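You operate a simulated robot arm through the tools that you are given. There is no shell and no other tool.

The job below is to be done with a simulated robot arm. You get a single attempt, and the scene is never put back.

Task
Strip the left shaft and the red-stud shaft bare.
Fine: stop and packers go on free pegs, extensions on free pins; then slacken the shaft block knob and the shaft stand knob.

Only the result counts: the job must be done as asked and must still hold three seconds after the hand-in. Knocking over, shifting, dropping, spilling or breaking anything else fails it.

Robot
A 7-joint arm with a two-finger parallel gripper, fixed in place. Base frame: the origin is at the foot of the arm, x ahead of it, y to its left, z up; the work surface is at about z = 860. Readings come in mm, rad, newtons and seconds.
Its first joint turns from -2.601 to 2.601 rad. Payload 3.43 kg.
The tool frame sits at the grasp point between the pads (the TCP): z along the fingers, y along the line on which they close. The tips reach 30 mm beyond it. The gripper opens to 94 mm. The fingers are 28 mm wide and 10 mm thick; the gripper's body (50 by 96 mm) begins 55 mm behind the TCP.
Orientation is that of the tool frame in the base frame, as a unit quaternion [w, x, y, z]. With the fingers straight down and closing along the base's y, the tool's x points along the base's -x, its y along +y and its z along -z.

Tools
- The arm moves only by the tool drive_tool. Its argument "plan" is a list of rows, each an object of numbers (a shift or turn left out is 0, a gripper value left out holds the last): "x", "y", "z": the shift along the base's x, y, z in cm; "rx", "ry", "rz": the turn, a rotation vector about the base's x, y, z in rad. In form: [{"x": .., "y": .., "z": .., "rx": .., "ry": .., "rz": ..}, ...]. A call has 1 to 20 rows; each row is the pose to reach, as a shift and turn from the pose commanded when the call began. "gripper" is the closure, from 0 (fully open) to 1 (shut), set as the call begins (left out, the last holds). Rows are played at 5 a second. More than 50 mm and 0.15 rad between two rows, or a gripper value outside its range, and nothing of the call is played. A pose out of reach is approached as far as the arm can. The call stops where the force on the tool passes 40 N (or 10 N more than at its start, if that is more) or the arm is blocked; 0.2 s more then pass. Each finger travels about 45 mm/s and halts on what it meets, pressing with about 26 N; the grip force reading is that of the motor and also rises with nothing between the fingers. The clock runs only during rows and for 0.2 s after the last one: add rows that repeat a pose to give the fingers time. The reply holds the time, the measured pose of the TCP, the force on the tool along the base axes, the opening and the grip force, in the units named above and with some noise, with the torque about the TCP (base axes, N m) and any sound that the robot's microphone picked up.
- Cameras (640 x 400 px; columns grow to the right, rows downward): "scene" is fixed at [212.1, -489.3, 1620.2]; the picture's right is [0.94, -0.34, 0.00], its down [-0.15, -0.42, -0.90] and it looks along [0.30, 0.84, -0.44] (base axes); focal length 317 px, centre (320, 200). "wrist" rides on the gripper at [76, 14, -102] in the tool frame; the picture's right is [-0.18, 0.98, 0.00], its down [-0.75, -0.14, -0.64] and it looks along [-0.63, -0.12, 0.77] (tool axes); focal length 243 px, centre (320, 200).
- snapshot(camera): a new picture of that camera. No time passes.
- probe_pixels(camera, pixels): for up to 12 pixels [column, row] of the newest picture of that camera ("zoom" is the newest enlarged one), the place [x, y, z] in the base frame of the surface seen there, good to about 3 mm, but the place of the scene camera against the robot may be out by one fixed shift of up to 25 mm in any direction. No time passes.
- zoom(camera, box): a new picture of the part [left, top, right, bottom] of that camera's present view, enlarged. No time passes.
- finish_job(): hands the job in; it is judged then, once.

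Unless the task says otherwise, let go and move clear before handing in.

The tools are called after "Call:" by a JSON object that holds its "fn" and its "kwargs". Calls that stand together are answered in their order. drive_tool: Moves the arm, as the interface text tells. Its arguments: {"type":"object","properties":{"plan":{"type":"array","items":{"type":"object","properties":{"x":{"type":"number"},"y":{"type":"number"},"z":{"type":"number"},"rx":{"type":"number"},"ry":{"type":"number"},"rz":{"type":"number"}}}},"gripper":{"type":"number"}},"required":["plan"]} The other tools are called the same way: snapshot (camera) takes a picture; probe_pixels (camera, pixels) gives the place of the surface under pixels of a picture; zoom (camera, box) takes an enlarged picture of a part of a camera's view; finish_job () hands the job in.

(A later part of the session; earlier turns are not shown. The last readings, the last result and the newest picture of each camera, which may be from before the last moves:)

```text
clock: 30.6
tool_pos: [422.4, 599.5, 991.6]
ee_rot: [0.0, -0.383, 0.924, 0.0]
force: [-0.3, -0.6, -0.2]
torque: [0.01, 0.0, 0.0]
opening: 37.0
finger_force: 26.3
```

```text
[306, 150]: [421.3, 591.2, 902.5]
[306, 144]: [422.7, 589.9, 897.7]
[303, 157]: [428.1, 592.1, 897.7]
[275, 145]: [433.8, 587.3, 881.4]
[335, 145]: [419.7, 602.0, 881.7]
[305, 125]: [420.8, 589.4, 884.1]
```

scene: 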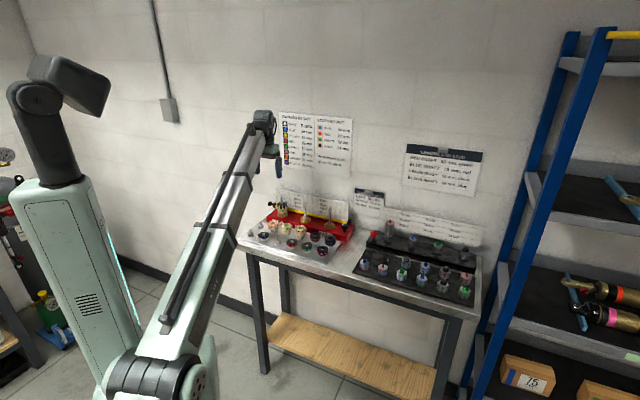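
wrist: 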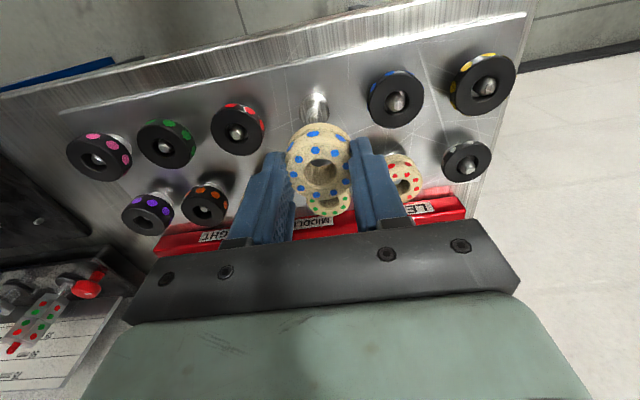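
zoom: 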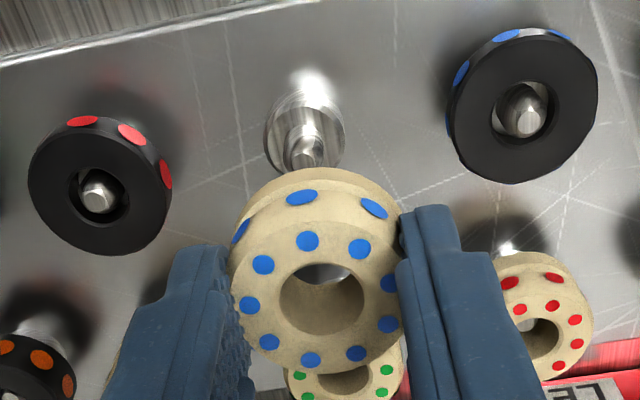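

Peg axis estimate (425.7,594). I'll correct and lower to just above the tip.

Call:
{"fn": "drive_tool", "kwargs": {"plan": [{"x": 0.19, "y": -0.39, "z": 0}, {"x": 0.19, "y": -0.39, "z": -2.5}, {"x": 0.19, "y": -0.39, "z": -4.7}, {"x": 0.19, "y": -0.39, "z": -4.7}]}}

Call:
{"fn": "zoom", "kwargs": {"camera": "wrist", "box": [200, 60, 440, 210]}}

Call:
{"fn": "zoom", "kwargs": {"camera": "scene", "box": [230, 190, 320, 260]}}

```text
clock: 31.6
tool_pos: [426.0, 594.9, 945.8]
ee_rot: [0.0, -0.383, 0.924, 0.0]
force: [-0.4, -0.6, 0.3]
torque: [-0.01, 0.0, -0.03]
opening: 36.8
finger_force: 26.1
```

```text
2.67 times, centred on (320, 135) of wrist
```

zoom: 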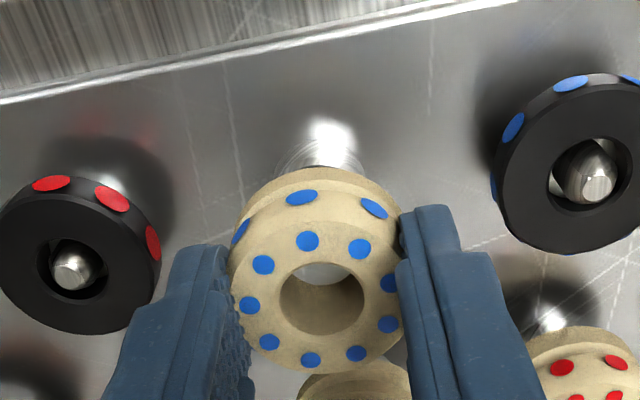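

```text
5.71 times, centred on (275, 225) of scene
```

zoom: 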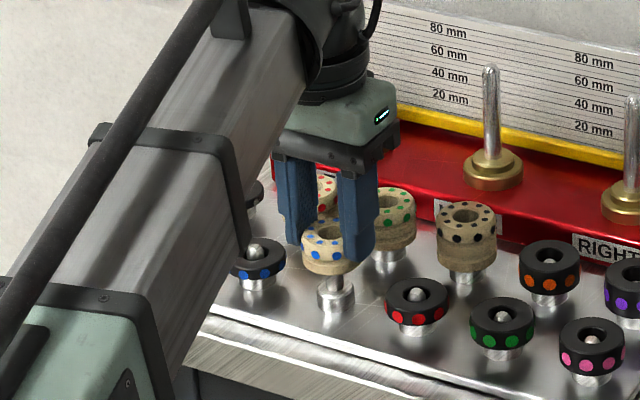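

The collar shows centred at zoom col ~320, but the pin is hidden behind the stop. I'll zoom the scene camera closer for a cross-check.

Call:
{"fn": "zoom", "kwargs": {"camera": "scene", "box": [262, 215, 302, 250]}}

Call:
{"fn": "zoom", "kwargs": {"camera": "wrist", "box": [280, 90, 360, 190]}}

```text
11.43 times, centred on (282, 232) of scene
```

zoom: 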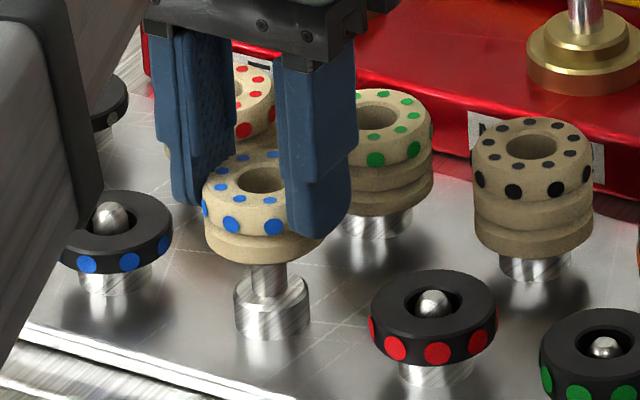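

```text
4.00 times, centred on (320, 140) of wrist
```

zoom: 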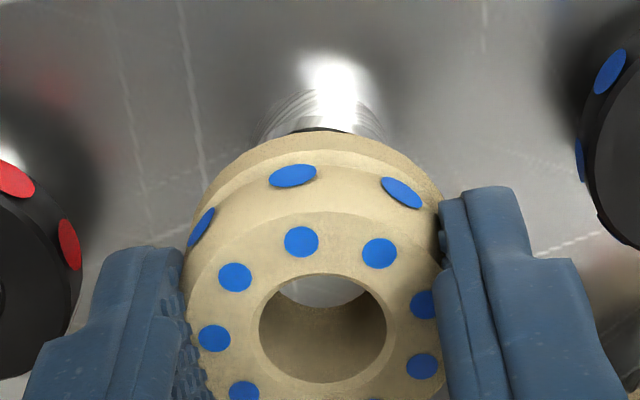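

Cross-checks agree within ~1–2 mm, inside the bore's play. I'll lower slowly, monitoring force.

Call:
{"fn": "drive_tool", "kwargs": {"plan": [{"z": -0.2}, {"z": -0.4}, {"z": -0.6}, {"z": -0.8}, {"z": -1.0}, {"z": -1.0}]}}

Call:
{"fn": "zoom", "kwargs": {"camera": "scene", "box": [262, 215, 302, 250]}}

Call:
{"fn": "zoom", "kwargs": {"camera": "wrist", "box": [280, 90, 360, 190]}}

```text
clock: 33.0
tool_pos: [424.6, 594.1, 935.0]
ee_rot: [0.0, -0.383, 0.924, 0.0]
force: [0.1, -0.1, 0.0]
torque: [0.01, -0.03, 0.0]
opening: 37.0
finger_force: 26.1
```

```text
11.43 times, centred on (282, 232) of scene
```

zoom: 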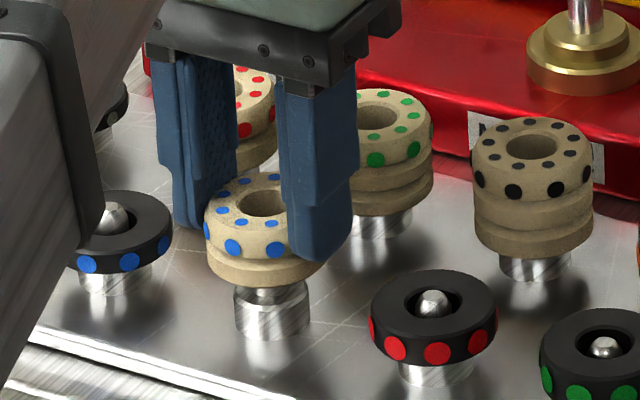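

```text
4.00 times, centred on (320, 140) of wrist
```

zoom: 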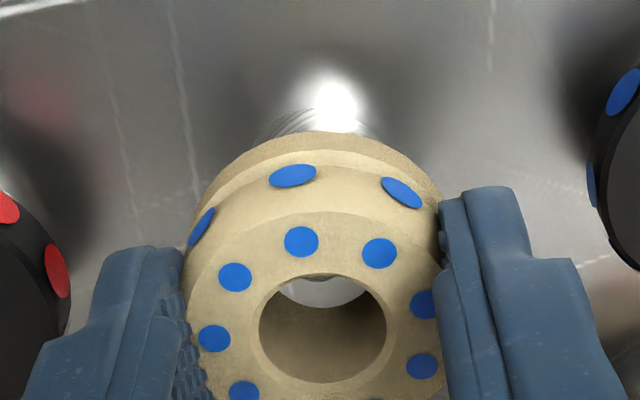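

No force, and the pin tip is inside the bore (zoom (325,276)). I'll continue down and feel for the collar.

Call:
{"fn": "drive_tool", "kwargs": {"plan": [{"z": -0.3}, {"z": -0.6}, {"z": -0.85}, {"z": -0.85}]}}

Call:
{"fn": "drive_tool", "kwargs": {"plan": [{"z": -0.06}, {"z": -0.12}, {"z": -0.12}]}}

```text
clock: 34.0
tool_pos: [425.1, 595.3, 927.5]
ee_rot: [0.001, -0.382, 0.924, 0.0]
force: [1.5, -0.2, -0.6]
torque: [0.0, -0.04, 0.0]
opening: 37.0
finger_force: 26.3
```

```text
clock: 34.8
tool_pos: [425.1, 594.1, 925.7]
ee_rot: [0.0, -0.382, 0.924, 0.001]
force: [-0.1, 0.5, 0.2]
torque: [-0.04, 0.01, -0.02]
opening: 36.9
finger_force: 26.3
```

Call:
{"fn": "drive_tool", "kwargs": {"plan": [{"z": -0.06}, {"z": -0.12}, {"z": -0.12}]}}

```text
clock: 35.6
tool_pos: [425.6, 594.0, 925.3]
ee_rot: [0.0, -0.382, 0.924, -0.001]
force: [-0.3, -1.3, -0.3]
torque: [-0.03, 0.01, -0.01]
opening: 36.8
finger_force: 26.1
```

Call:
{"fn": "drive_tool", "kwargs": {"plan": [{"z": -0.06}, {"z": -0.12}, {"z": -0.12}]}}

Call:
{"fn": "zoom", "kwargs": {"camera": "scene", "box": [262, 215, 302, 250]}}

```text
clock: 36.4
tool_pos: [425.6, 593.2, 924.6]
ee_rot: [0.0, -0.383, 0.924, 0.0]
force: [0.6, 0.4, 5.5]
torque: [-0.02, 0.02, 0.03]
opening: 37.2
finger_force: 26.3
```

```text
11.43 times, centred on (282, 232) of scene
```

zoom: 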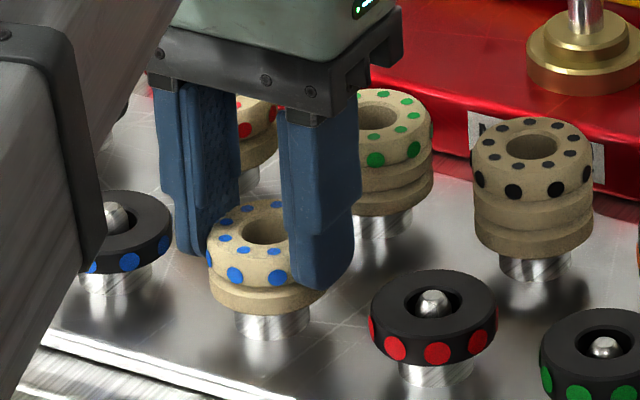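

Contact 5.5 N with the stop seated. I'll release, rise, and travel toward the stand for a survey view.

Call:
{"fn": "drive_tool", "kwargs": {"plan": [{}, {}, {}], "gripper": 0.45}}

Call:
{"fn": "drive_tool", "kwargs": {"plan": [{"z": 4}, {"z": 8}, {"z": 12}, {"z": 16}, {"x": 2, "y": -2, "z": 20}, {"x": 5, "y": -4.5, "z": 22}, {"x": 9, "y": -7, "z": 22}, {"x": 13, "y": -9.5, "z": 22}, {"x": 17, "y": -12, "z": 22}, {"x": 21, "y": -14.5, "z": 22}, {"x": 25, "y": -17, "z": 22}, {"x": 25, "y": -17, "z": 22}]}}

Call:
{"fn": "snapshot", "kwargs": {"camera": "wrist"}}

Call:
{"fn": "zoom", "kwargs": {"camera": "scene", "box": [230, 190, 320, 260]}}

```text
clock: 37.2
tool_pos: [425.8, 595.1, 923.5]
ee_rot: [0.0, -0.382, 0.924, -0.001]
force: [-1.1, 0.6, -0.7]
torque: [0.04, 0.0, -0.02]
opening: 51.8
finger_force: 0.0
```

```text
clock: 38.5
tool_pos: [459.2, 566.3, 1131.7]
ee_rot: [0.008, -0.378, 0.926, 0.005]
force: [2.4, -0.2, -1.5]
torque: [0.14, 0.14, 0.09]
opening: 51.5
finger_force: 0.1
out of reach, approached as far as the arm can: row 6
stopped in row 6: the force on the tool passed its limit at 51 N (the readings are from after the stop); the commanded pose is now the measured one
```

```text
taken
```

wrist: 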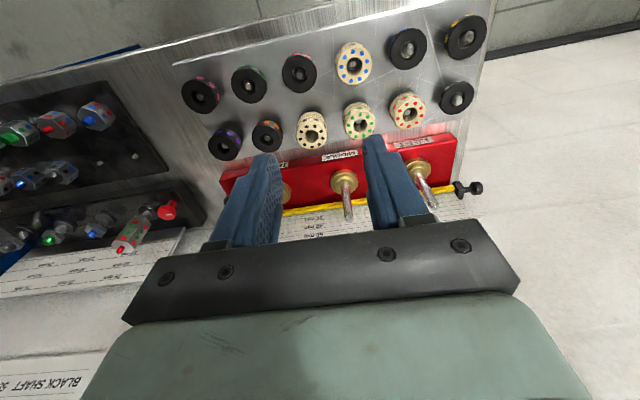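

```text
5.71 times, centred on (275, 225) of scene
```

zoom: 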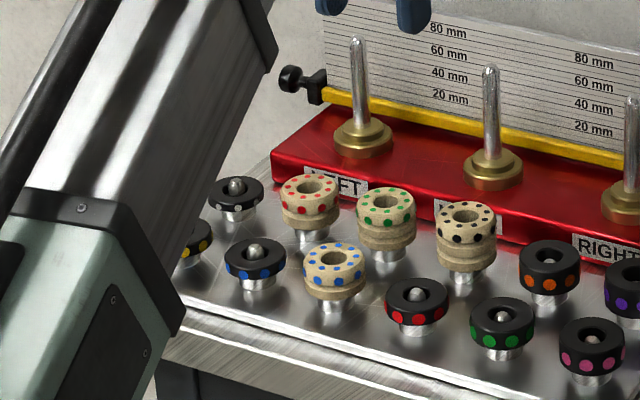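

All three items sit on their pegs and the shaft is bare. The move hit the arm's reach limit at height (too close in), leaving a ~1° tilt; I'll probe the stand from here first, then correct and travel lower.

Call:
{"fn": "zoom", "kwargs": {"camera": "wrist", "box": [0, 80, 220, 270]}}

Call:
{"fn": "probe_pixels", "kwargs": {"camera": "wrist", "pixels": [[167, 209], [122, 248], [130, 237], [92, 233], [48, 239], [112, 150], [135, 156], [160, 224]]}}

Call:
{"fn": "probe_pixels", "kwargs": {"camera": "scene", "pixels": [[393, 221], [393, 230], [377, 230], [376, 255], [394, 260], [344, 226], [418, 233]]}}

```text
2.11 times, centred on (110, 175) of wrist
```

zoom: 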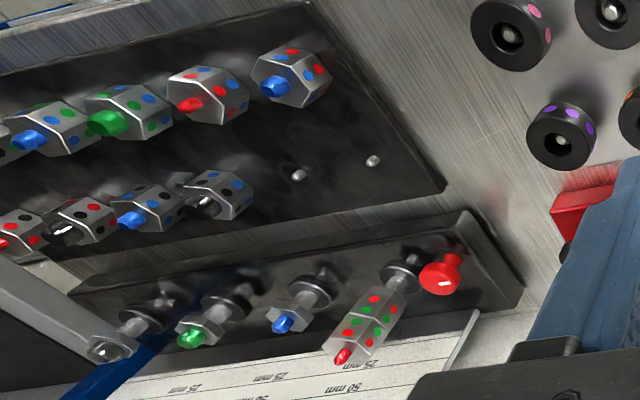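

```text
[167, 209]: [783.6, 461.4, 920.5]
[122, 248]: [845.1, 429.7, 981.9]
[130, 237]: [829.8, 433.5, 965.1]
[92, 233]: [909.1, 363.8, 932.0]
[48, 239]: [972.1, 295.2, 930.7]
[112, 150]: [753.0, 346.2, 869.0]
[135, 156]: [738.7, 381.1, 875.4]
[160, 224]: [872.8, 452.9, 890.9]
```

```text
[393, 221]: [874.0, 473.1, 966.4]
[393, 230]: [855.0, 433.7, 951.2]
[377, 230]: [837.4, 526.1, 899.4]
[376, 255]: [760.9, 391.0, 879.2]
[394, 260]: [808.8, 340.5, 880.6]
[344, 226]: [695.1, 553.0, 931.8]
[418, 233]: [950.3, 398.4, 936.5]
```

The stack is at about (840,430) with stud top z≈982, free pins near (739,381) and (~790,337), red knob at (784,461), block knob at (700,553). I'll fix the tilt, drop a bit, and travel toward the stand.

Call:
{"fn": "drive_tool", "kwargs": {"plan": [{"z": -2, "rx": -0.0154, "ry": 0.011, "rz": 0.0103}, {"z": -5, "rx": -0.0154, "ry": 0.011, "rz": 0.0103}, {"x": 3, "y": -1.5, "z": -5.5, "rx": -0.0154, "ry": 0.011, "rz": 0.0103}, {"x": 7, "y": -3.5, "z": -5.5, "rx": -0.0154, "ry": 0.011, "rz": 0.0103}, {"x": 11, "y": -5.5, "z": -5.5, "rx": -0.0154, "ry": 0.011, "rz": 0.0103}, {"x": 15, "y": -7.5, "z": -5.5, "rx": -0.0154, "ry": 0.011, "rz": 0.0103}, {"x": 19, "y": -9.5, "z": -5.5, "rx": -0.0154, "ry": 0.011, "rz": 0.0103}, {"x": 23, "y": -11.5, "z": -5.5, "rx": -0.0154, "ry": 0.011, "rz": 0.0103}, {"x": 27, "y": -13.5, "z": -5.5, "rx": -0.0154, "ry": 0.011, "rz": 0.0103}, {"x": 31, "y": -15.5, "z": -5.5, "rx": -0.0154, "ry": 0.011, "rz": 0.0103}, {"x": 33, "y": -16.5, "z": -5.5, "rx": -0.0154, "ry": 0.011, "rz": 0.0103}, {"x": 33, "y": -16.5, "z": -5.5, "rx": -0.0154, "ry": 0.011, "rz": 0.0103}]}}

Call:
{"fn": "snapshot", "kwargs": {"camera": "wrist"}}

Call:
{"fn": "snapshot", "kwargs": {"camera": "scene"}}

```text
clock: 41.1
tool_pos: [789.6, 399.2, 1077.7]
ee_rot: [-0.002, -0.383, 0.924, 0.0]
force: [0.6, 0.4, 0.9]
torque: [-0.02, -0.01, -0.01]
opening: 52.0
finger_force: 0.0
```

```text
taken
```

wrist: 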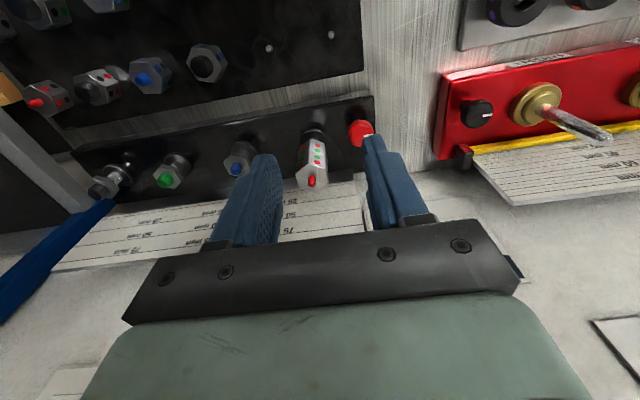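

```text
taken
```

scene: 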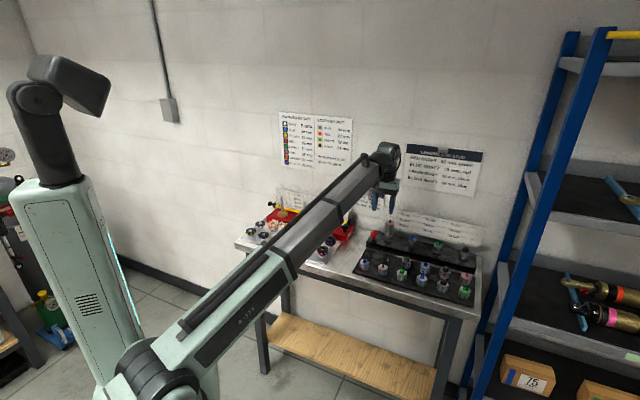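

The stand is now well in view: stack at ~(313,160), red knob (361,132), free pins (268,48) and (331,35). I'll zoom and probe.

Call:
{"fn": "zoom", "kwargs": {"camera": "wrist", "box": [230, 80, 400, 200]}}

Call:
{"fn": "probe_pixels", "kwargs": {"camera": "zoom", "pixels": [[306, 380], [290, 400], [314, 330], [340, 250], [300, 260], [310, 190], [490, 190], [475, 200], [310, 345], [270, 350], [340, 350]]}}

Call:
{"fn": "probe_pixels", "kwargs": {"camera": "wrist", "pixels": [[268, 48], [268, 52], [331, 35], [331, 39], [477, 112], [361, 132], [477, 125], [270, 60], [330, 50]]}}

Call:
{"fn": "zoom", "kwargs": {"camera": "wrist", "box": [430, 70, 570, 170]}}

Call:
{"fn": "zoom", "kwargs": {"camera": "wrist", "box": [240, 10, 360, 90]}}

```text
3.33 times, centred on (315, 140) of wrist
```

zoom: 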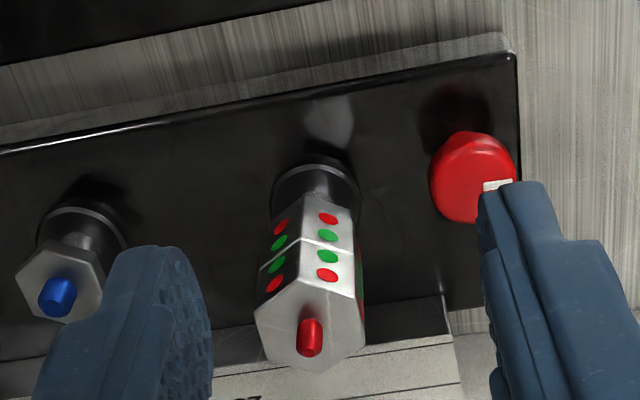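

```text
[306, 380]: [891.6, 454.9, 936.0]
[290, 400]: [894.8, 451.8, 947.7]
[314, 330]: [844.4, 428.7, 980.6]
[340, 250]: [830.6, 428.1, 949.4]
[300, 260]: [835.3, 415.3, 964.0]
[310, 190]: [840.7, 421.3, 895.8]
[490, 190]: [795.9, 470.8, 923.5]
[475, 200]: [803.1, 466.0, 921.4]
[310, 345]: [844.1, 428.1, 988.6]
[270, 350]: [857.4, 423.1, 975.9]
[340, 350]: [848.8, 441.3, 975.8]
```

```text
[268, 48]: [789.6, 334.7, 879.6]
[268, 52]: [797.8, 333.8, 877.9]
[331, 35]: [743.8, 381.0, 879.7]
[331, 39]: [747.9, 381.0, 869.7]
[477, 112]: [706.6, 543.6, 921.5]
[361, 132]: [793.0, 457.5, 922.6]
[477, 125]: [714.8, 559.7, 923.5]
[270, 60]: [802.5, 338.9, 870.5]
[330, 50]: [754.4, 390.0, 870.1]
```

```text
4.00 times, centred on (500, 120) of wrist
```

zoom: 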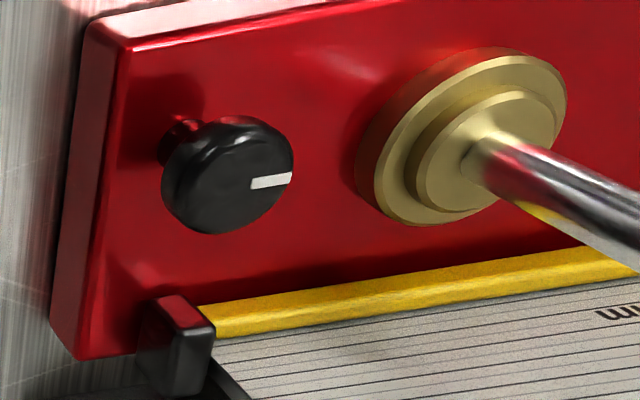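

```text
5.00 times, centred on (300, 50) of wrist
```

zoom: 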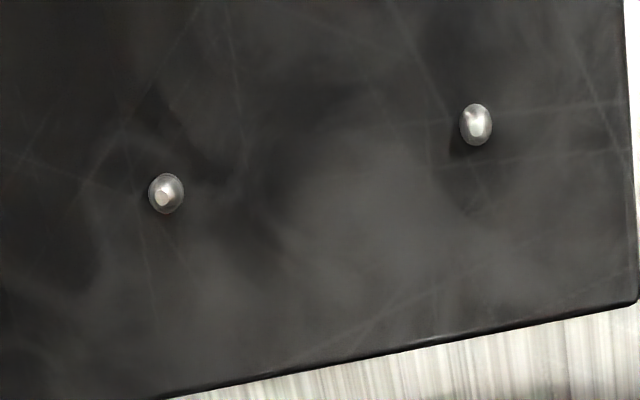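

The stack stud is at ~(844,428,988) and hex top z≈976. I need the hex orientation, so I'll zoom tight on it.

Call:
{"fn": "zoom", "kwargs": {"camera": "wrist", "box": [285, 120, 355, 195]}}

Call:
{"fn": "zoom", "kwargs": {"camera": "scene", "box": [370, 200, 420, 245]}}

```text
5.33 times, centred on (320, 158) of wrist
```

zoom: 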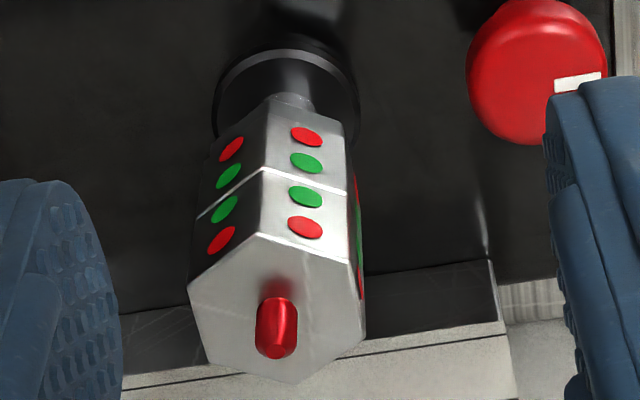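

```text
8.89 times, centred on (395, 222) of scene
```

zoom: 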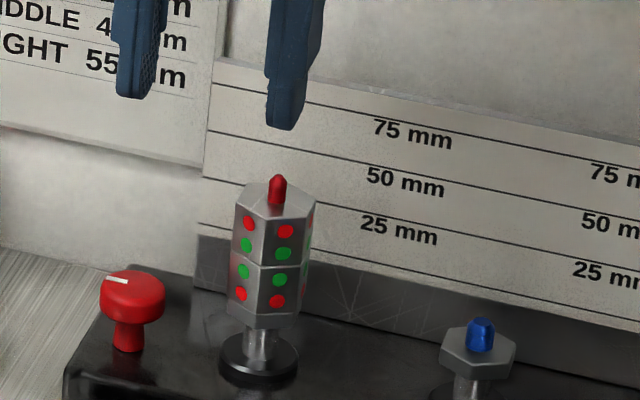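

The hex top vertices show its flats already square to the closing direction (flats ~31 mm apart), centred near (847,430). I'll move above it at a lower height and check.

Call:
{"fn": "drive_tool", "kwargs": {"plan": [{"x": 2, "y": 1, "z": -1.5}, {"x": 4, "y": 2, "z": -3}, {"x": 5.8, "y": 2.9, "z": -4.2}, {"x": 5.8, "y": 2.9, "z": -4.2}]}}

Call:
{"fn": "zoom", "kwargs": {"camera": "wrist", "box": [200, 90, 440, 240]}}

```text
clock: 42.1
tool_pos: [846.1, 429.4, 1035.5]
ee_rot: [-0.002, -0.383, 0.924, -0.001]
force: [-0.9, 0.7, -0.3]
torque: [0.03, 0.0, 0.0]
opening: 51.7
finger_force: 0.1
```

```text
2.67 times, centred on (320, 165) of wrist
```

zoom: 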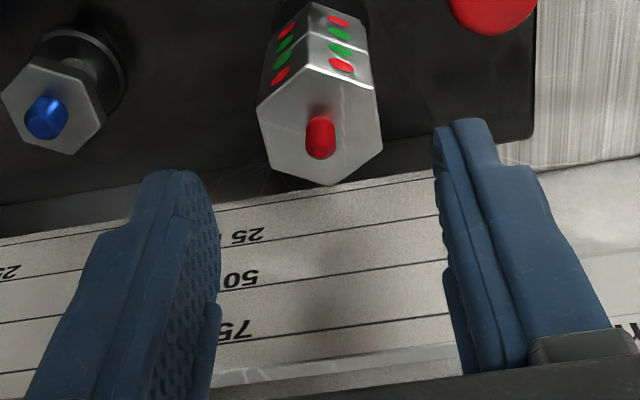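

Stack is centred at zoom col 321 with correct row. I'll descend 50 mm so fingertips reach z≈954 (just above the joint), then look.

Call:
{"fn": "drive_tool", "kwargs": {"plan": [{"z": -2}, {"z": -4}, {"z": -5.0}, {"z": -5.0}]}}

Call:
{"fn": "zoom", "kwargs": {"camera": "wrist", "box": [200, 90, 440, 240]}}

Call:
{"fn": "zoom", "kwargs": {"camera": "scene", "box": [370, 190, 420, 245]}}

```text
clock: 43.1
tool_pos: [845.6, 429.7, 985.7]
ee_rot: [-0.002, -0.383, 0.924, -0.001]
force: [-1.6, -0.8, -0.5]
torque: [-0.03, 0.0, 0.0]
opening: 51.5
finger_force: 0.0
```

```text
2.67 times, centred on (320, 165) of wrist
```

zoom: 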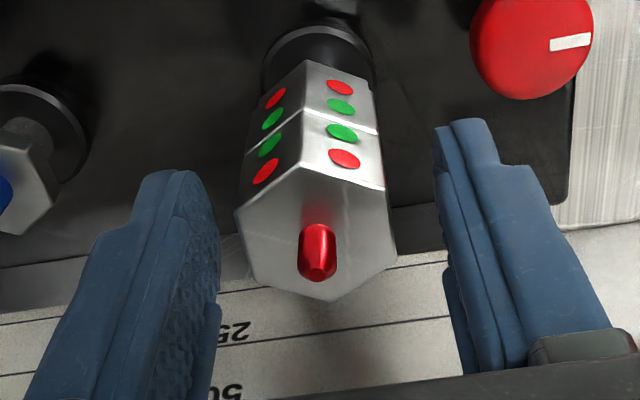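

```text
7.27 times, centred on (395, 218) of scene
```

zoom: 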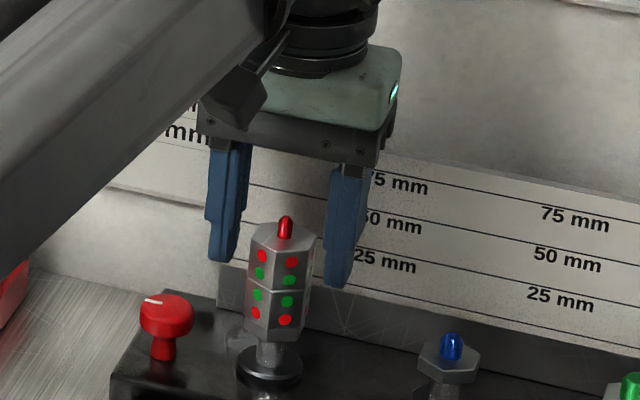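

The fingertips flank the upper extension, tips a few mm above the joint. I'll close on its flats.

Call:
{"fn": "drive_tool", "kwargs": {"plan": [{}, {}, {}, {}], "gripper": 1}}

Call:
{"fn": "zoom", "kwargs": {"camera": "wrist", "box": [200, 90, 440, 240]}}

Call:
{"fn": "zoom", "kwargs": {"camera": "scene", "box": [370, 190, 420, 245]}}

```text
clock: 44.1
tool_pos: [845.4, 429.1, 984.7]
ee_rot: [-0.001, -0.384, 0.923, -0.001]
force: [-0.2, -0.6, -0.7]
torque: [0.01, 0.02, -0.01]
opening: 31.6
finger_force: 25.9
```

```text
2.67 times, centred on (320, 165) of wrist
```

zoom: 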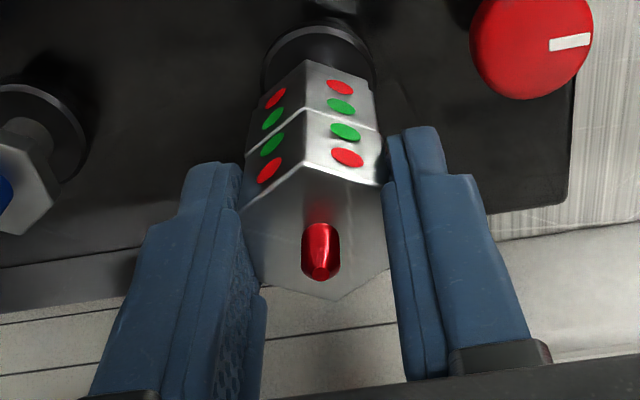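

```text
7.27 times, centred on (395, 218) of scene
```

zoom: 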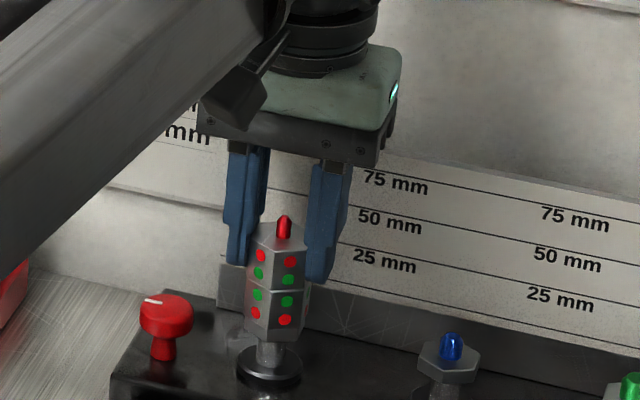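

Grip is firm at 31.6 mm on the upper extension. I'll lift gently and look.

Call:
{"fn": "drive_tool", "kwargs": {"plan": [{"z": 0.3}, {"z": 0.6}, {"z": 0.9}, {"z": 1.2}, {"z": 1.2}]}}

Call:
{"fn": "zoom", "kwargs": {"camera": "wrist", "box": [200, 90, 440, 240]}}

Call:
{"fn": "zoom", "kwargs": {"camera": "scene", "box": [370, 190, 420, 245]}}

```text
clock: 45.3
tool_pos: [847.4, 429.9, 996.9]
ee_rot: [-0.001, -0.384, 0.923, -0.001]
force: [0.2, 0.5, -0.3]
torque: [0.02, 0.02, 0.01]
opening: 31.5
finger_force: 25.9
```

```text
2.67 times, centred on (320, 165) of wrist
```

zoom: 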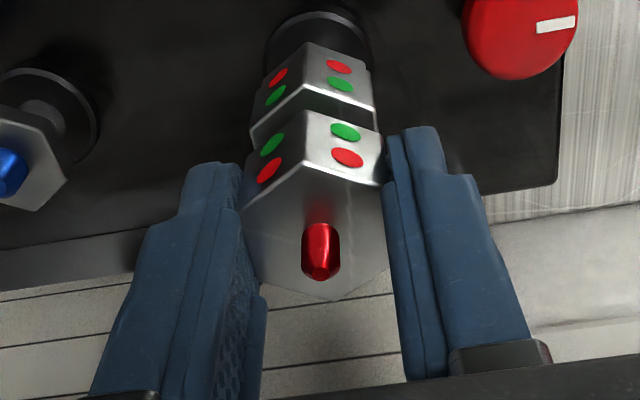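

```text
7.27 times, centred on (395, 218) of scene
```

zoom: 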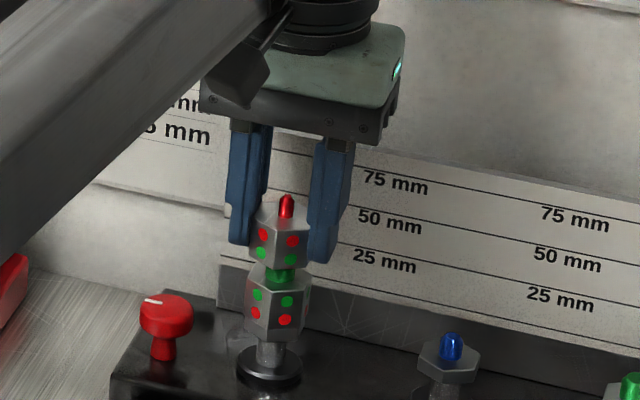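

The extensions separated cleanly. I'll raise it and carry it to above the free pin near (746,382).

Call:
{"fn": "drive_tool", "kwargs": {"plan": [{"z": 2}, {"z": 4}, {"x": -3.5, "y": -1.7, "z": 4}, {"x": -7, "y": -3.3, "z": 3}, {"x": -10.1, "y": -4.8, "z": 1}, {"x": -10.1, "y": -4.8, "z": -2}, {"x": -10.1, "y": -4.8, "z": -2}]}}

Call:
{"fn": "snapshot", "kwargs": {"camera": "wrist"}}

Call:
{"fn": "zoom", "kwargs": {"camera": "wrist", "box": [200, 40, 440, 190]}}

```text
clock: 46.9
tool_pos: [745.5, 381.3, 976.6]
ee_rot: [-0.001, -0.383, 0.924, 0.0]
force: [0.5, 0.5, -0.8]
torque: [0.0, -0.02, -0.01]
opening: 31.5
finger_force: 26.0
```

```text
taken
```

wrist: 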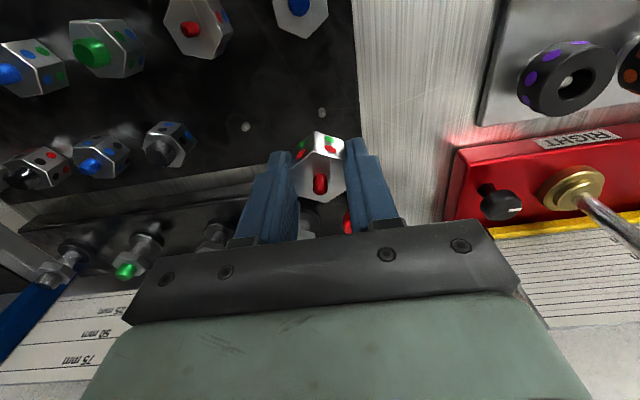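

```text
2.67 times, centred on (320, 115) of wrist
```

zoom: 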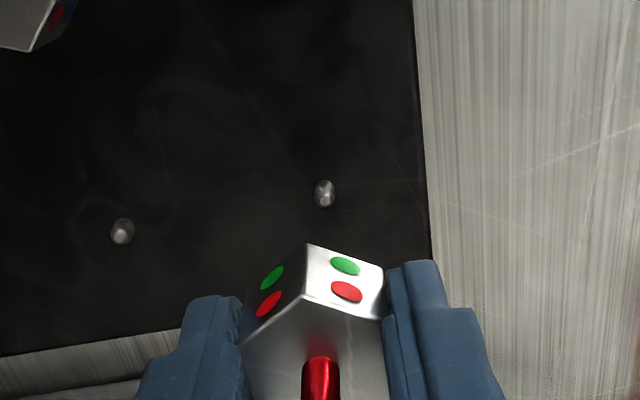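

The pin tip appears at zoom (325,199), i.e. about 2 mm off in tool x and 1.4 mm in y. Probing to double-check both pins.

Call:
{"fn": "probe_pixels", "kwargs": {"camera": "zoom", "pixels": [[325, 199], [325, 194], [325, 186], [320, 193], [330, 193], [122, 236], [122, 230], [360, 220], [290, 200]]}}

```text
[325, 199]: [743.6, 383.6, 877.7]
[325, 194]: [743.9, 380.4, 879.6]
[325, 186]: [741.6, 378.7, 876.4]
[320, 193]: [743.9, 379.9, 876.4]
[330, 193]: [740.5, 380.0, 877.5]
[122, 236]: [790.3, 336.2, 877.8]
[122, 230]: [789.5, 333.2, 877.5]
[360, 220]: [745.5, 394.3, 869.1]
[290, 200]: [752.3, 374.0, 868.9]
```

Both methods give the pin at (744,382). I'll correct and lower so the extension bottom is ~5 mm above the pin tip.

Call:
{"fn": "drive_tool", "kwargs": {"plan": [{"x": -0.22, "y": -0.03, "z": -1}, {"x": -0.22, "y": -0.03, "z": -3.5}, {"x": -0.22, "y": -0.03, "z": -5.6}, {"x": -0.22, "y": -0.03, "z": -5.6}]}}

Call:
{"fn": "zoom", "kwargs": {"camera": "wrist", "box": [260, 70, 380, 145]}}

Call:
{"fn": "zoom", "kwargs": {"camera": "scene", "box": [350, 225, 410, 275]}}

```text
clock: 47.9
tool_pos: [744.4, 382.2, 920.3]
ee_rot: [0.0, -0.383, 0.924, -0.001]
force: [0.5, -0.1, -0.7]
torque: [0.02, -0.03, 0.01]
opening: 31.7
finger_force: 26.1
```

```text
5.33 times, centred on (320, 108) of wrist
```

zoom: 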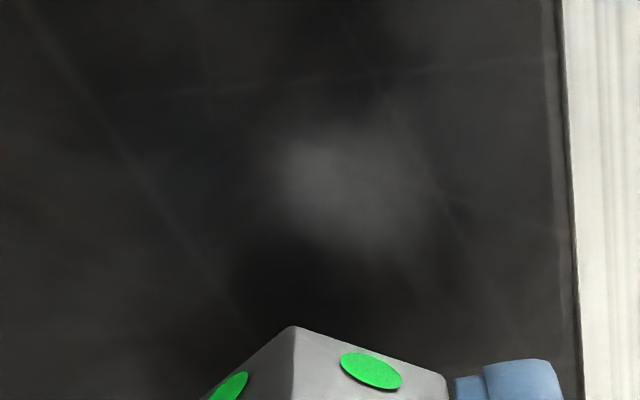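

```text
8.00 times, centred on (380, 250) of scene
```

zoom: 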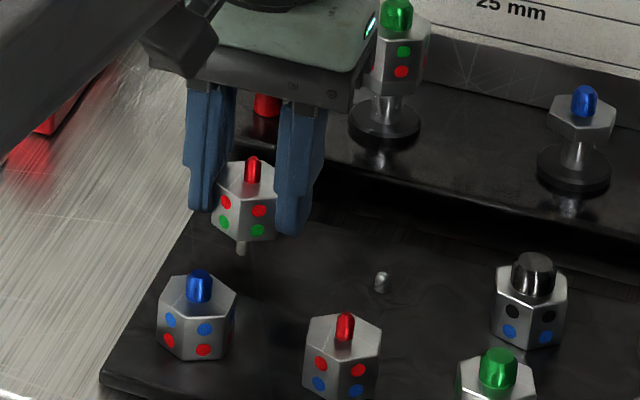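

The pin is visible just under the extension (scene zoom (241,248)). I'll zoom tighter to judge the lateral alignment.

Call:
{"fn": "zoom", "kwargs": {"camera": "scene", "box": [368, 238, 396, 260]}}

Call:
{"fn": "zoom", "kwargs": {"camera": "wrist", "box": [280, 120, 360, 190]}}

```text
16.00 times, centred on (382, 249) of scene
```

zoom: 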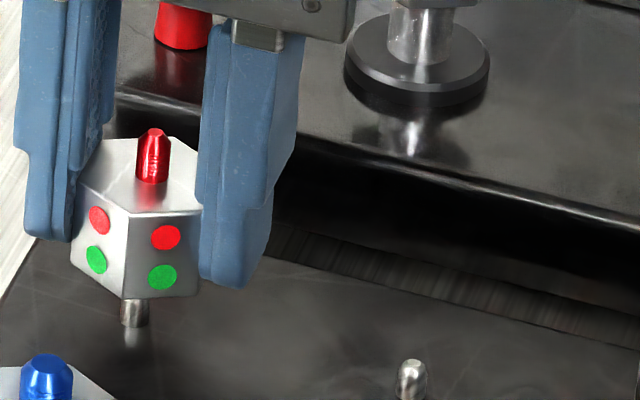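

```text
5.71 times, centred on (320, 155) of wrist
```

zoom: 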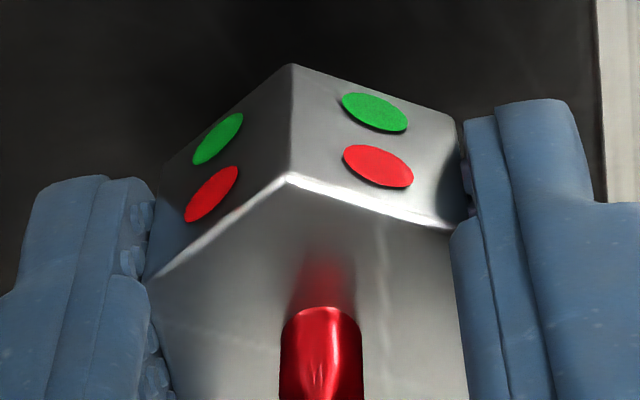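

The scene view suggests the pin sits ~1–2 mm toward the robot of the socket centre. I'll apply a small compromise shift and lower slowly with force monitoring.

Call:
{"fn": "drive_tool", "kwargs": {"plan": [{"x": -0.12, "y": -0.05, "z": -0.2}, {"x": -0.12, "y": -0.05, "z": -0.5}, {"x": -0.12, "y": -0.05, "z": -0.8}, {"x": -0.12, "y": -0.05, "z": -0.8}]}}

Call:
{"fn": "zoom", "kwargs": {"camera": "scene", "box": [368, 238, 396, 260]}}

```text
clock: 48.9
tool_pos: [743.1, 381.4, 911.9]
ee_rot: [-0.002, -0.384, 0.924, -0.001]
force: [0.3, -0.2, -1.2]
torque: [0.04, 0.03, 0.0]
opening: 31.5
finger_force: 26.0
```

```text
16.00 times, centred on (382, 249) of scene
```

zoom: 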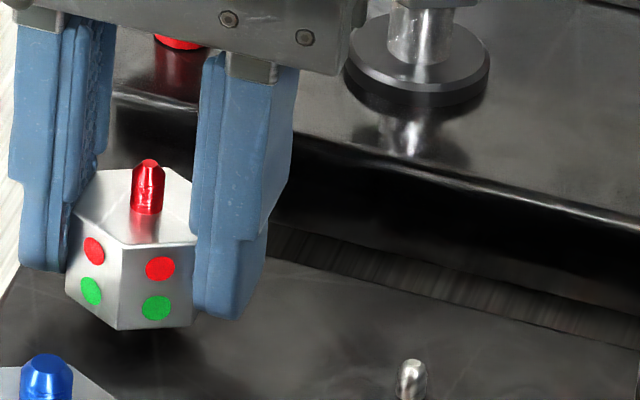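

Extension bottom is about at tip height with no force. Continue down in small steps.

Call:
{"fn": "drive_tool", "kwargs": {"plan": [{"z": -0.1}, {"z": -0.2}, {"z": -0.3}, {"z": -0.3}]}}

Call:
{"fn": "drive_tool", "kwargs": {"plan": [{"z": -0.1}, {"z": -0.2}, {"z": -0.3}, {"z": -0.3}]}}

```text
clock: 49.9
tool_pos: [742.0, 381.6, 910.0]
ee_rot: [-0.002, -0.383, 0.924, -0.001]
force: [0.6, 0.6, -1.0]
torque: [-0.01, 0.02, 0.02]
opening: 31.5
finger_force: 26.0
```

```text
clock: 50.9
tool_pos: [742.1, 382.2, 907.3]
ee_rot: [-0.002, -0.383, 0.924, 0.0]
force: [0.3, 0.2, -1.3]
torque: [-0.02, 0.03, 0.01]
opening: 31.5
finger_force: 26.2
```

Bottom is at ~873 with no contact, so the pin is inside the socket. I'll continue to the plate.

Call:
{"fn": "drive_tool", "kwargs": {"plan": [{"z": -0.1}, {"z": -0.2}, {"z": -0.2}]}}

Call:
{"fn": "drive_tool", "kwargs": {"plan": [{"z": -0.06}, {"z": -0.12}, {"z": -0.12}]}}

```text
clock: 51.7
tool_pos: [742.4, 381.1, 905.2]
ee_rot: [-0.002, -0.384, 0.923, -0.001]
force: [-0.1, 0.8, -0.4]
torque: [0.04, 0.0, -0.01]
opening: 31.7
finger_force: 26.3
```

```text
clock: 52.5
tool_pos: [742.1, 381.7, 904.0]
ee_rot: [-0.002, -0.384, 0.923, 0.0]
force: [0.3, -0.4, -1.0]
torque: [0.04, -0.01, -0.02]
opening: 31.5
finger_force: 26.4
```

Call:
{"fn": "drive_tool", "kwargs": {"plan": [{"z": -0.06}, {"z": -0.12}, {"z": -0.12}]}}

Call:
{"fn": "zoom", "kwargs": {"camera": "scene", "box": [368, 238, 396, 260]}}

```text
clock: 53.3
tool_pos: [741.6, 381.8, 903.8]
ee_rot: [-0.001, -0.384, 0.923, -0.001]
force: [1.1, 2.7, 17.1]
torque: [-0.02, 0.07, -0.01]
opening: 31.7
finger_force: 26.0
```

```text
16.00 times, centred on (382, 249) of scene
```

zoom: 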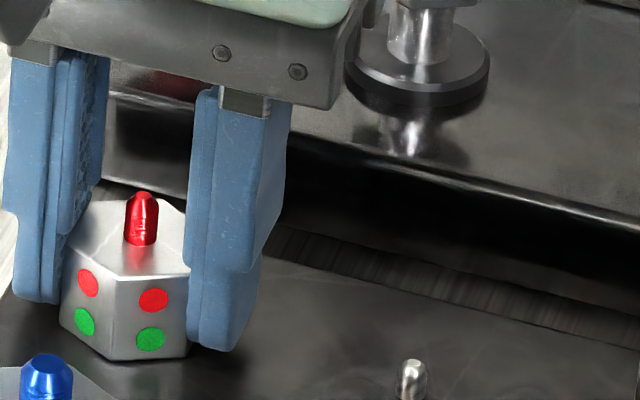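

17 N contact: the extension is seated on the plate around the pin. I'll release, rise, and go back above the stack.

Call:
{"fn": "drive_tool", "kwargs": {"plan": [{}, {}, {}], "gripper": 0.45}}

Call:
{"fn": "drive_tool", "kwargs": {"plan": [{"z": 4}, {"z": 8}, {"z": 11.5}, {"x": 3.5, "y": 1.6, "z": 11.5}, {"x": 7, "y": 3.3, "z": 11.5}, {"x": 10.44, "y": 4.88, "z": 11.5}, {"x": 10.44, "y": 4.88, "z": 9}, {"x": 10.44, "y": 4.88, "z": 9}]}}

Call:
{"fn": "zoom", "kwargs": {"camera": "wrist", "box": [200, 90, 440, 240]}}

Call:
{"fn": "zoom", "kwargs": {"camera": "scene", "box": [350, 200, 430, 270]}}

```text
clock: 54.1
tool_pos: [741.8, 380.9, 902.2]
ee_rot: [-0.002, -0.384, 0.923, -0.001]
force: [-0.2, 0.5, -0.8]
torque: [0.0, -0.02, 0.0]
opening: 51.9
finger_force: 0.1
```

```text
clock: 55.9
tool_pos: [847.0, 429.4, 991.6]
ee_rot: [-0.001, -0.383, 0.924, -0.001]
force: [-0.5, 0.5, -1.0]
torque: [0.01, -0.04, 0.01]
opening: 52.0
finger_force: 0.1
```

```text
2.67 times, centred on (320, 165) of wrist
```

zoom: 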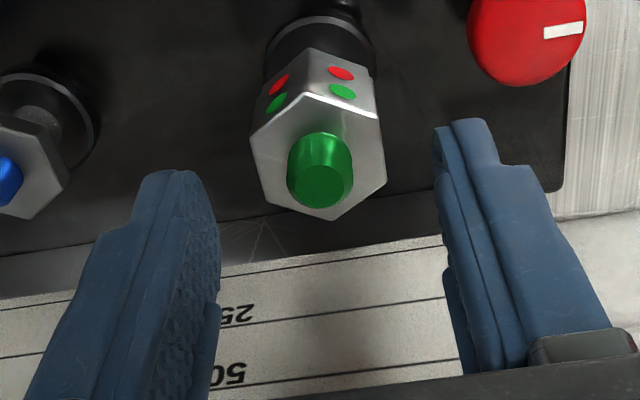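

```text
5.71 times, centred on (390, 235) of scene
```

zoom: 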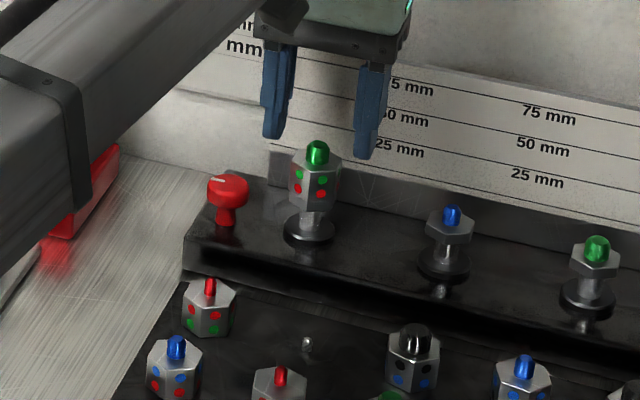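

The lower extension (green stud) is centred. Its bottom should be at z≈926 with the shaft's own hex below; let me verify this boundary before gripping.

Call:
{"fn": "zoom", "kwargs": {"camera": "scene", "box": [376, 212, 404, 236]}}

Call:
{"fn": "probe_pixels", "kwargs": {"camera": "zoom", "pixels": [[330, 100], [330, 160], [330, 200], [330, 230], [330, 250], [330, 270], [330, 300]]}}

```text
16.00 times, centred on (390, 224) of scene
```

zoom: 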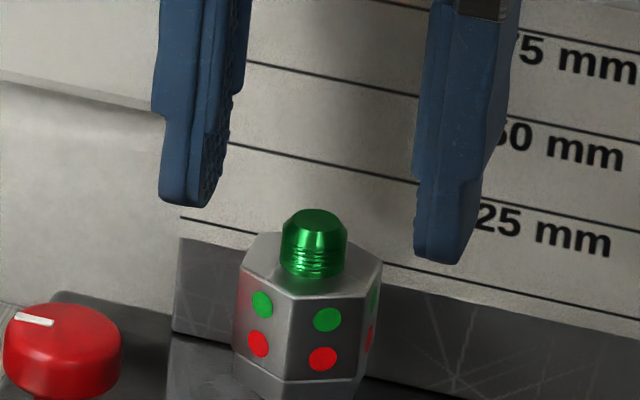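

```text
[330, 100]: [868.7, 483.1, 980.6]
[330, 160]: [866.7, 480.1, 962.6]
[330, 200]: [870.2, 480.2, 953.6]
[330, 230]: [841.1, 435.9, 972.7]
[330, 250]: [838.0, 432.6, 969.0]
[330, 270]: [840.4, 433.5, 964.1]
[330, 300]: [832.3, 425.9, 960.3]
```

The joint with the shaft's own hex shows at zoom row ~383, confirming the geometry. I'll descend 30 mm (tips ~932), close and check.

Call:
{"fn": "drive_tool", "kwargs": {"plan": [{"z": -1.5}, {"z": -3.0}, {"z": -3.0}]}}

Call:
{"fn": "drive_tool", "kwargs": {"plan": [{}, {}, {}, {}], "gripper": 1}}

Call:
{"fn": "zoom", "kwargs": {"camera": "wrist", "box": [200, 90, 440, 240]}}

Call:
{"fn": "zoom", "kwargs": {"camera": "scene", "box": [376, 212, 404, 236]}}

```text
clock: 56.7
tool_pos: [847.1, 430.0, 963.5]
ee_rot: [-0.002, -0.384, 0.923, -0.001]
force: [0.5, -0.8, -0.6]
torque: [0.01, -0.02, -0.02]
opening: 51.7
finger_force: 0.1
```

```text
clock: 57.7
tool_pos: [847.2, 430.4, 962.7]
ee_rot: [-0.002, -0.383, 0.924, -0.001]
force: [0.0, 0.3, 0.1]
torque: [-0.02, -0.05, 0.03]
opening: 31.6
finger_force: 25.4
```

```text
2.67 times, centred on (320, 165) of wrist
```

zoom: 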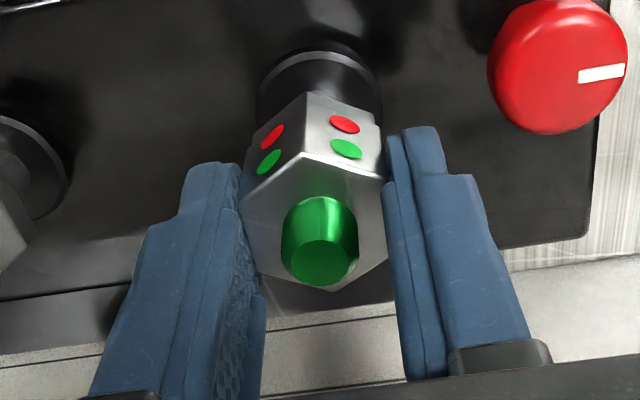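

```text
16.00 times, centred on (390, 224) of scene
```

zoom: 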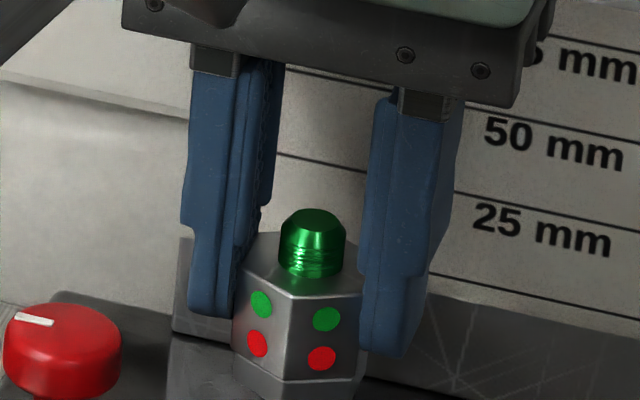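

The lower extension is gripped at 31.6 mm, clear of the shaft hex. I'll lift gently and check.

Call:
{"fn": "drive_tool", "kwargs": {"plan": [{"z": 0.3}, {"z": 0.6}, {"z": 0.9}, {"z": 1.2}, {"z": 1.2}]}}

Call:
{"fn": "zoom", "kwargs": {"camera": "wrist", "box": [200, 90, 440, 240]}}

Call:
{"fn": "zoom", "kwargs": {"camera": "scene", "box": [370, 200, 410, 240]}}

```text
clock: 58.9
tool_pos: [848.0, 428.9, 973.3]
ee_rot: [-0.002, -0.383, 0.924, -0.001]
force: [-1.1, 0.3, -0.8]
torque: [-0.03, 0.02, 0.03]
opening: 31.5
finger_force: 26.1
```

```text
2.67 times, centred on (320, 165) of wrist
```

zoom: 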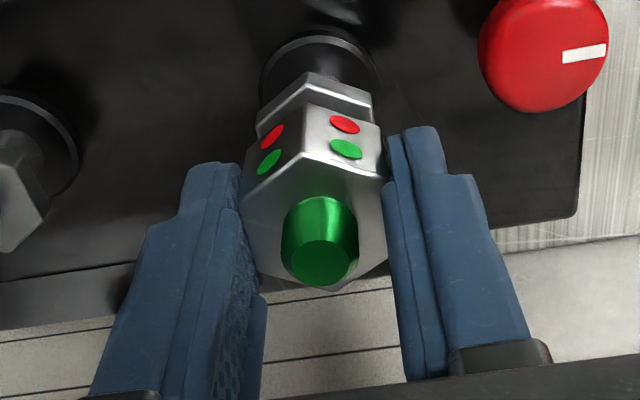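

```text
10.00 times, centred on (390, 220) of scene
```

zoom: 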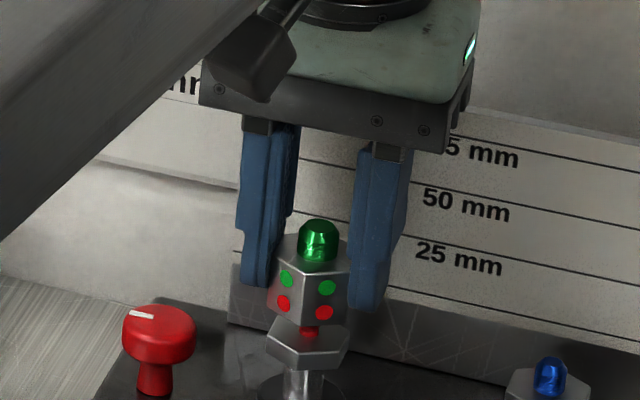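

The lower extension is off; the red stud shaft is bare. I'll carry it to hover over the second free pin near (789.5,334.5).

Call:
{"fn": "drive_tool", "kwargs": {"plan": [{"z": 2}, {"z": 4}, {"x": -2, "y": -3.2, "z": 4}, {"x": -4, "y": -6.4, "z": 3}, {"x": -5.77, "y": -9.58, "z": 1}, {"x": -5.77, "y": -9.58, "z": 0.3}, {"x": -5.77, "y": -9.58, "z": 0.3}]}}

Call:
{"fn": "snapshot", "kwargs": {"camera": "wrist"}}

Call:
{"fn": "zoom", "kwargs": {"camera": "wrist", "box": [200, 40, 440, 190]}}

Call:
{"fn": "zoom", "kwargs": {"camera": "wrist", "box": [290, 90, 350, 130]}}

```text
clock: 60.5
tool_pos: [790.1, 334.7, 978.9]
ee_rot: [-0.002, -0.382, 0.924, -0.001]
force: [-0.4, -0.1, -0.7]
torque: [0.0, -0.01, -0.01]
opening: 31.5
finger_force: 26.3
```

```text
taken
```

wrist: 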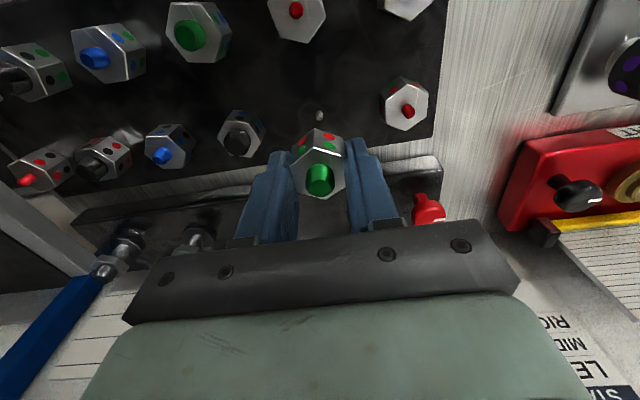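

```text
2.67 times, centred on (320, 115) of wrist
```

zoom: 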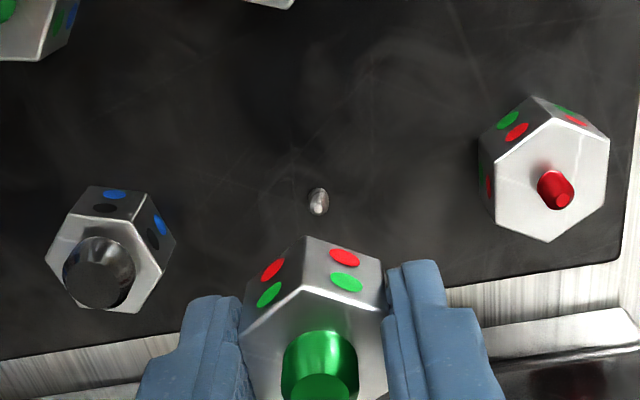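

```text
10.00 times, centred on (320, 110) of wrist
```

zoom: 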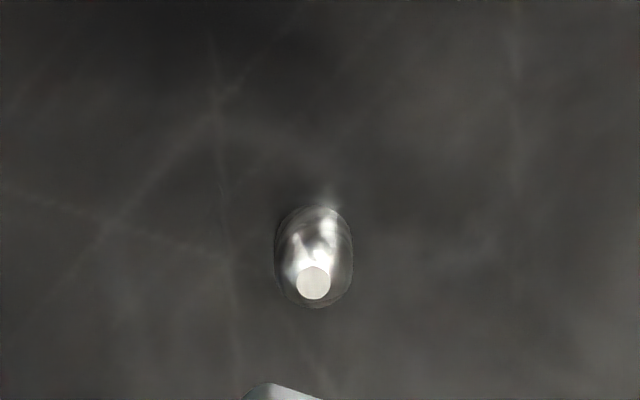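

The pin's tip flat shows at 10x zoom (313,283): about 1 mm beyond and ~0.5 mm left of the tool axis. I'll correct and lower to just above the tip.

Call:
{"fn": "drive_tool", "kwargs": {"plan": [{"x": 0.11, "y": 0.06, "z": -1}, {"x": 0.11, "y": 0.06, "z": -3.5}, {"x": 0.11, "y": 0.06, "z": -5.6}, {"x": 0.11, "y": 0.06, "z": -5.6}]}}

Call:
{"fn": "zoom", "kwargs": {"camera": "scene", "box": [380, 240, 410, 265]}}

```text
clock: 61.5
tool_pos: [790.1, 335.1, 922.0]
ee_rot: [0.0, -0.384, 0.923, 0.0]
force: [0.2, -0.1, -0.8]
torque: [-0.02, 0.0, -0.01]
opening: 31.5
finger_force: 26.4
```

```text
16.00 times, centred on (395, 252) of scene
```

zoom: 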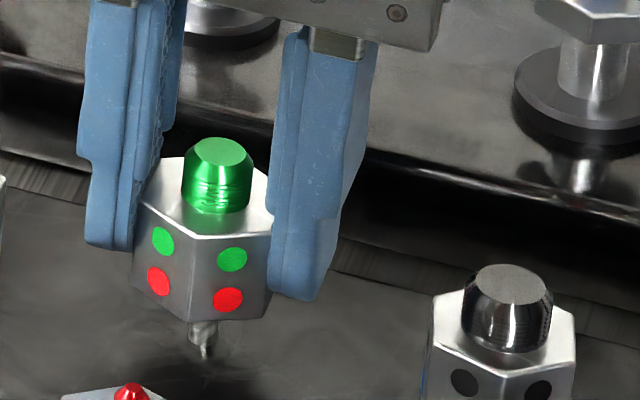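

The scene cross-check is consistent with alignment within about a millimetre. I'll lower in small steps watching force.

Call:
{"fn": "drive_tool", "kwargs": {"plan": [{"z": -0.2}, {"z": -0.4}, {"z": -0.55}, {"z": -0.55}]}}

Call:
{"fn": "drive_tool", "kwargs": {"plan": [{"z": -0.1}, {"z": -0.2}, {"z": -0.2}]}}

```text
clock: 62.5
tool_pos: [791.0, 335.5, 916.5]
ee_rot: [-0.002, -0.384, 0.923, -0.001]
force: [-0.2, -0.1, -0.5]
torque: [0.02, 0.01, 0.01]
opening: 31.7
finger_force: 26.0
```

```text
clock: 63.3
tool_pos: [791.2, 334.9, 915.1]
ee_rot: [-0.001, -0.384, 0.923, 0.0]
force: [0.1, 0.6, -1.2]
torque: [0.02, 0.04, 0.0]
opening: 31.5
finger_force: 25.8
```

No contact yet with bottom at ~878. Continue.

Call:
{"fn": "drive_tool", "kwargs": {"plan": [{"z": -0.1}, {"z": -0.2}, {"z": -0.2}]}}

Call:
{"fn": "drive_tool", "kwargs": {"plan": [{"z": -0.1}, {"z": -0.2}, {"z": -0.2}]}}

```text
clock: 64.1
tool_pos: [789.2, 334.0, 912.6]
ee_rot: [-0.002, -0.383, 0.924, -0.001]
force: [0.3, -0.3, -1.4]
torque: [-0.01, 0.02, 0.0]
opening: 31.5
finger_force: 26.1
```

```text
clock: 64.9
tool_pos: [789.5, 336.0, 910.3]
ee_rot: [-0.002, -0.383, 0.924, 0.0]
force: [0.2, -0.2, -0.4]
torque: [-0.02, 0.05, -0.01]
opening: 31.7
finger_force: 26.7
```

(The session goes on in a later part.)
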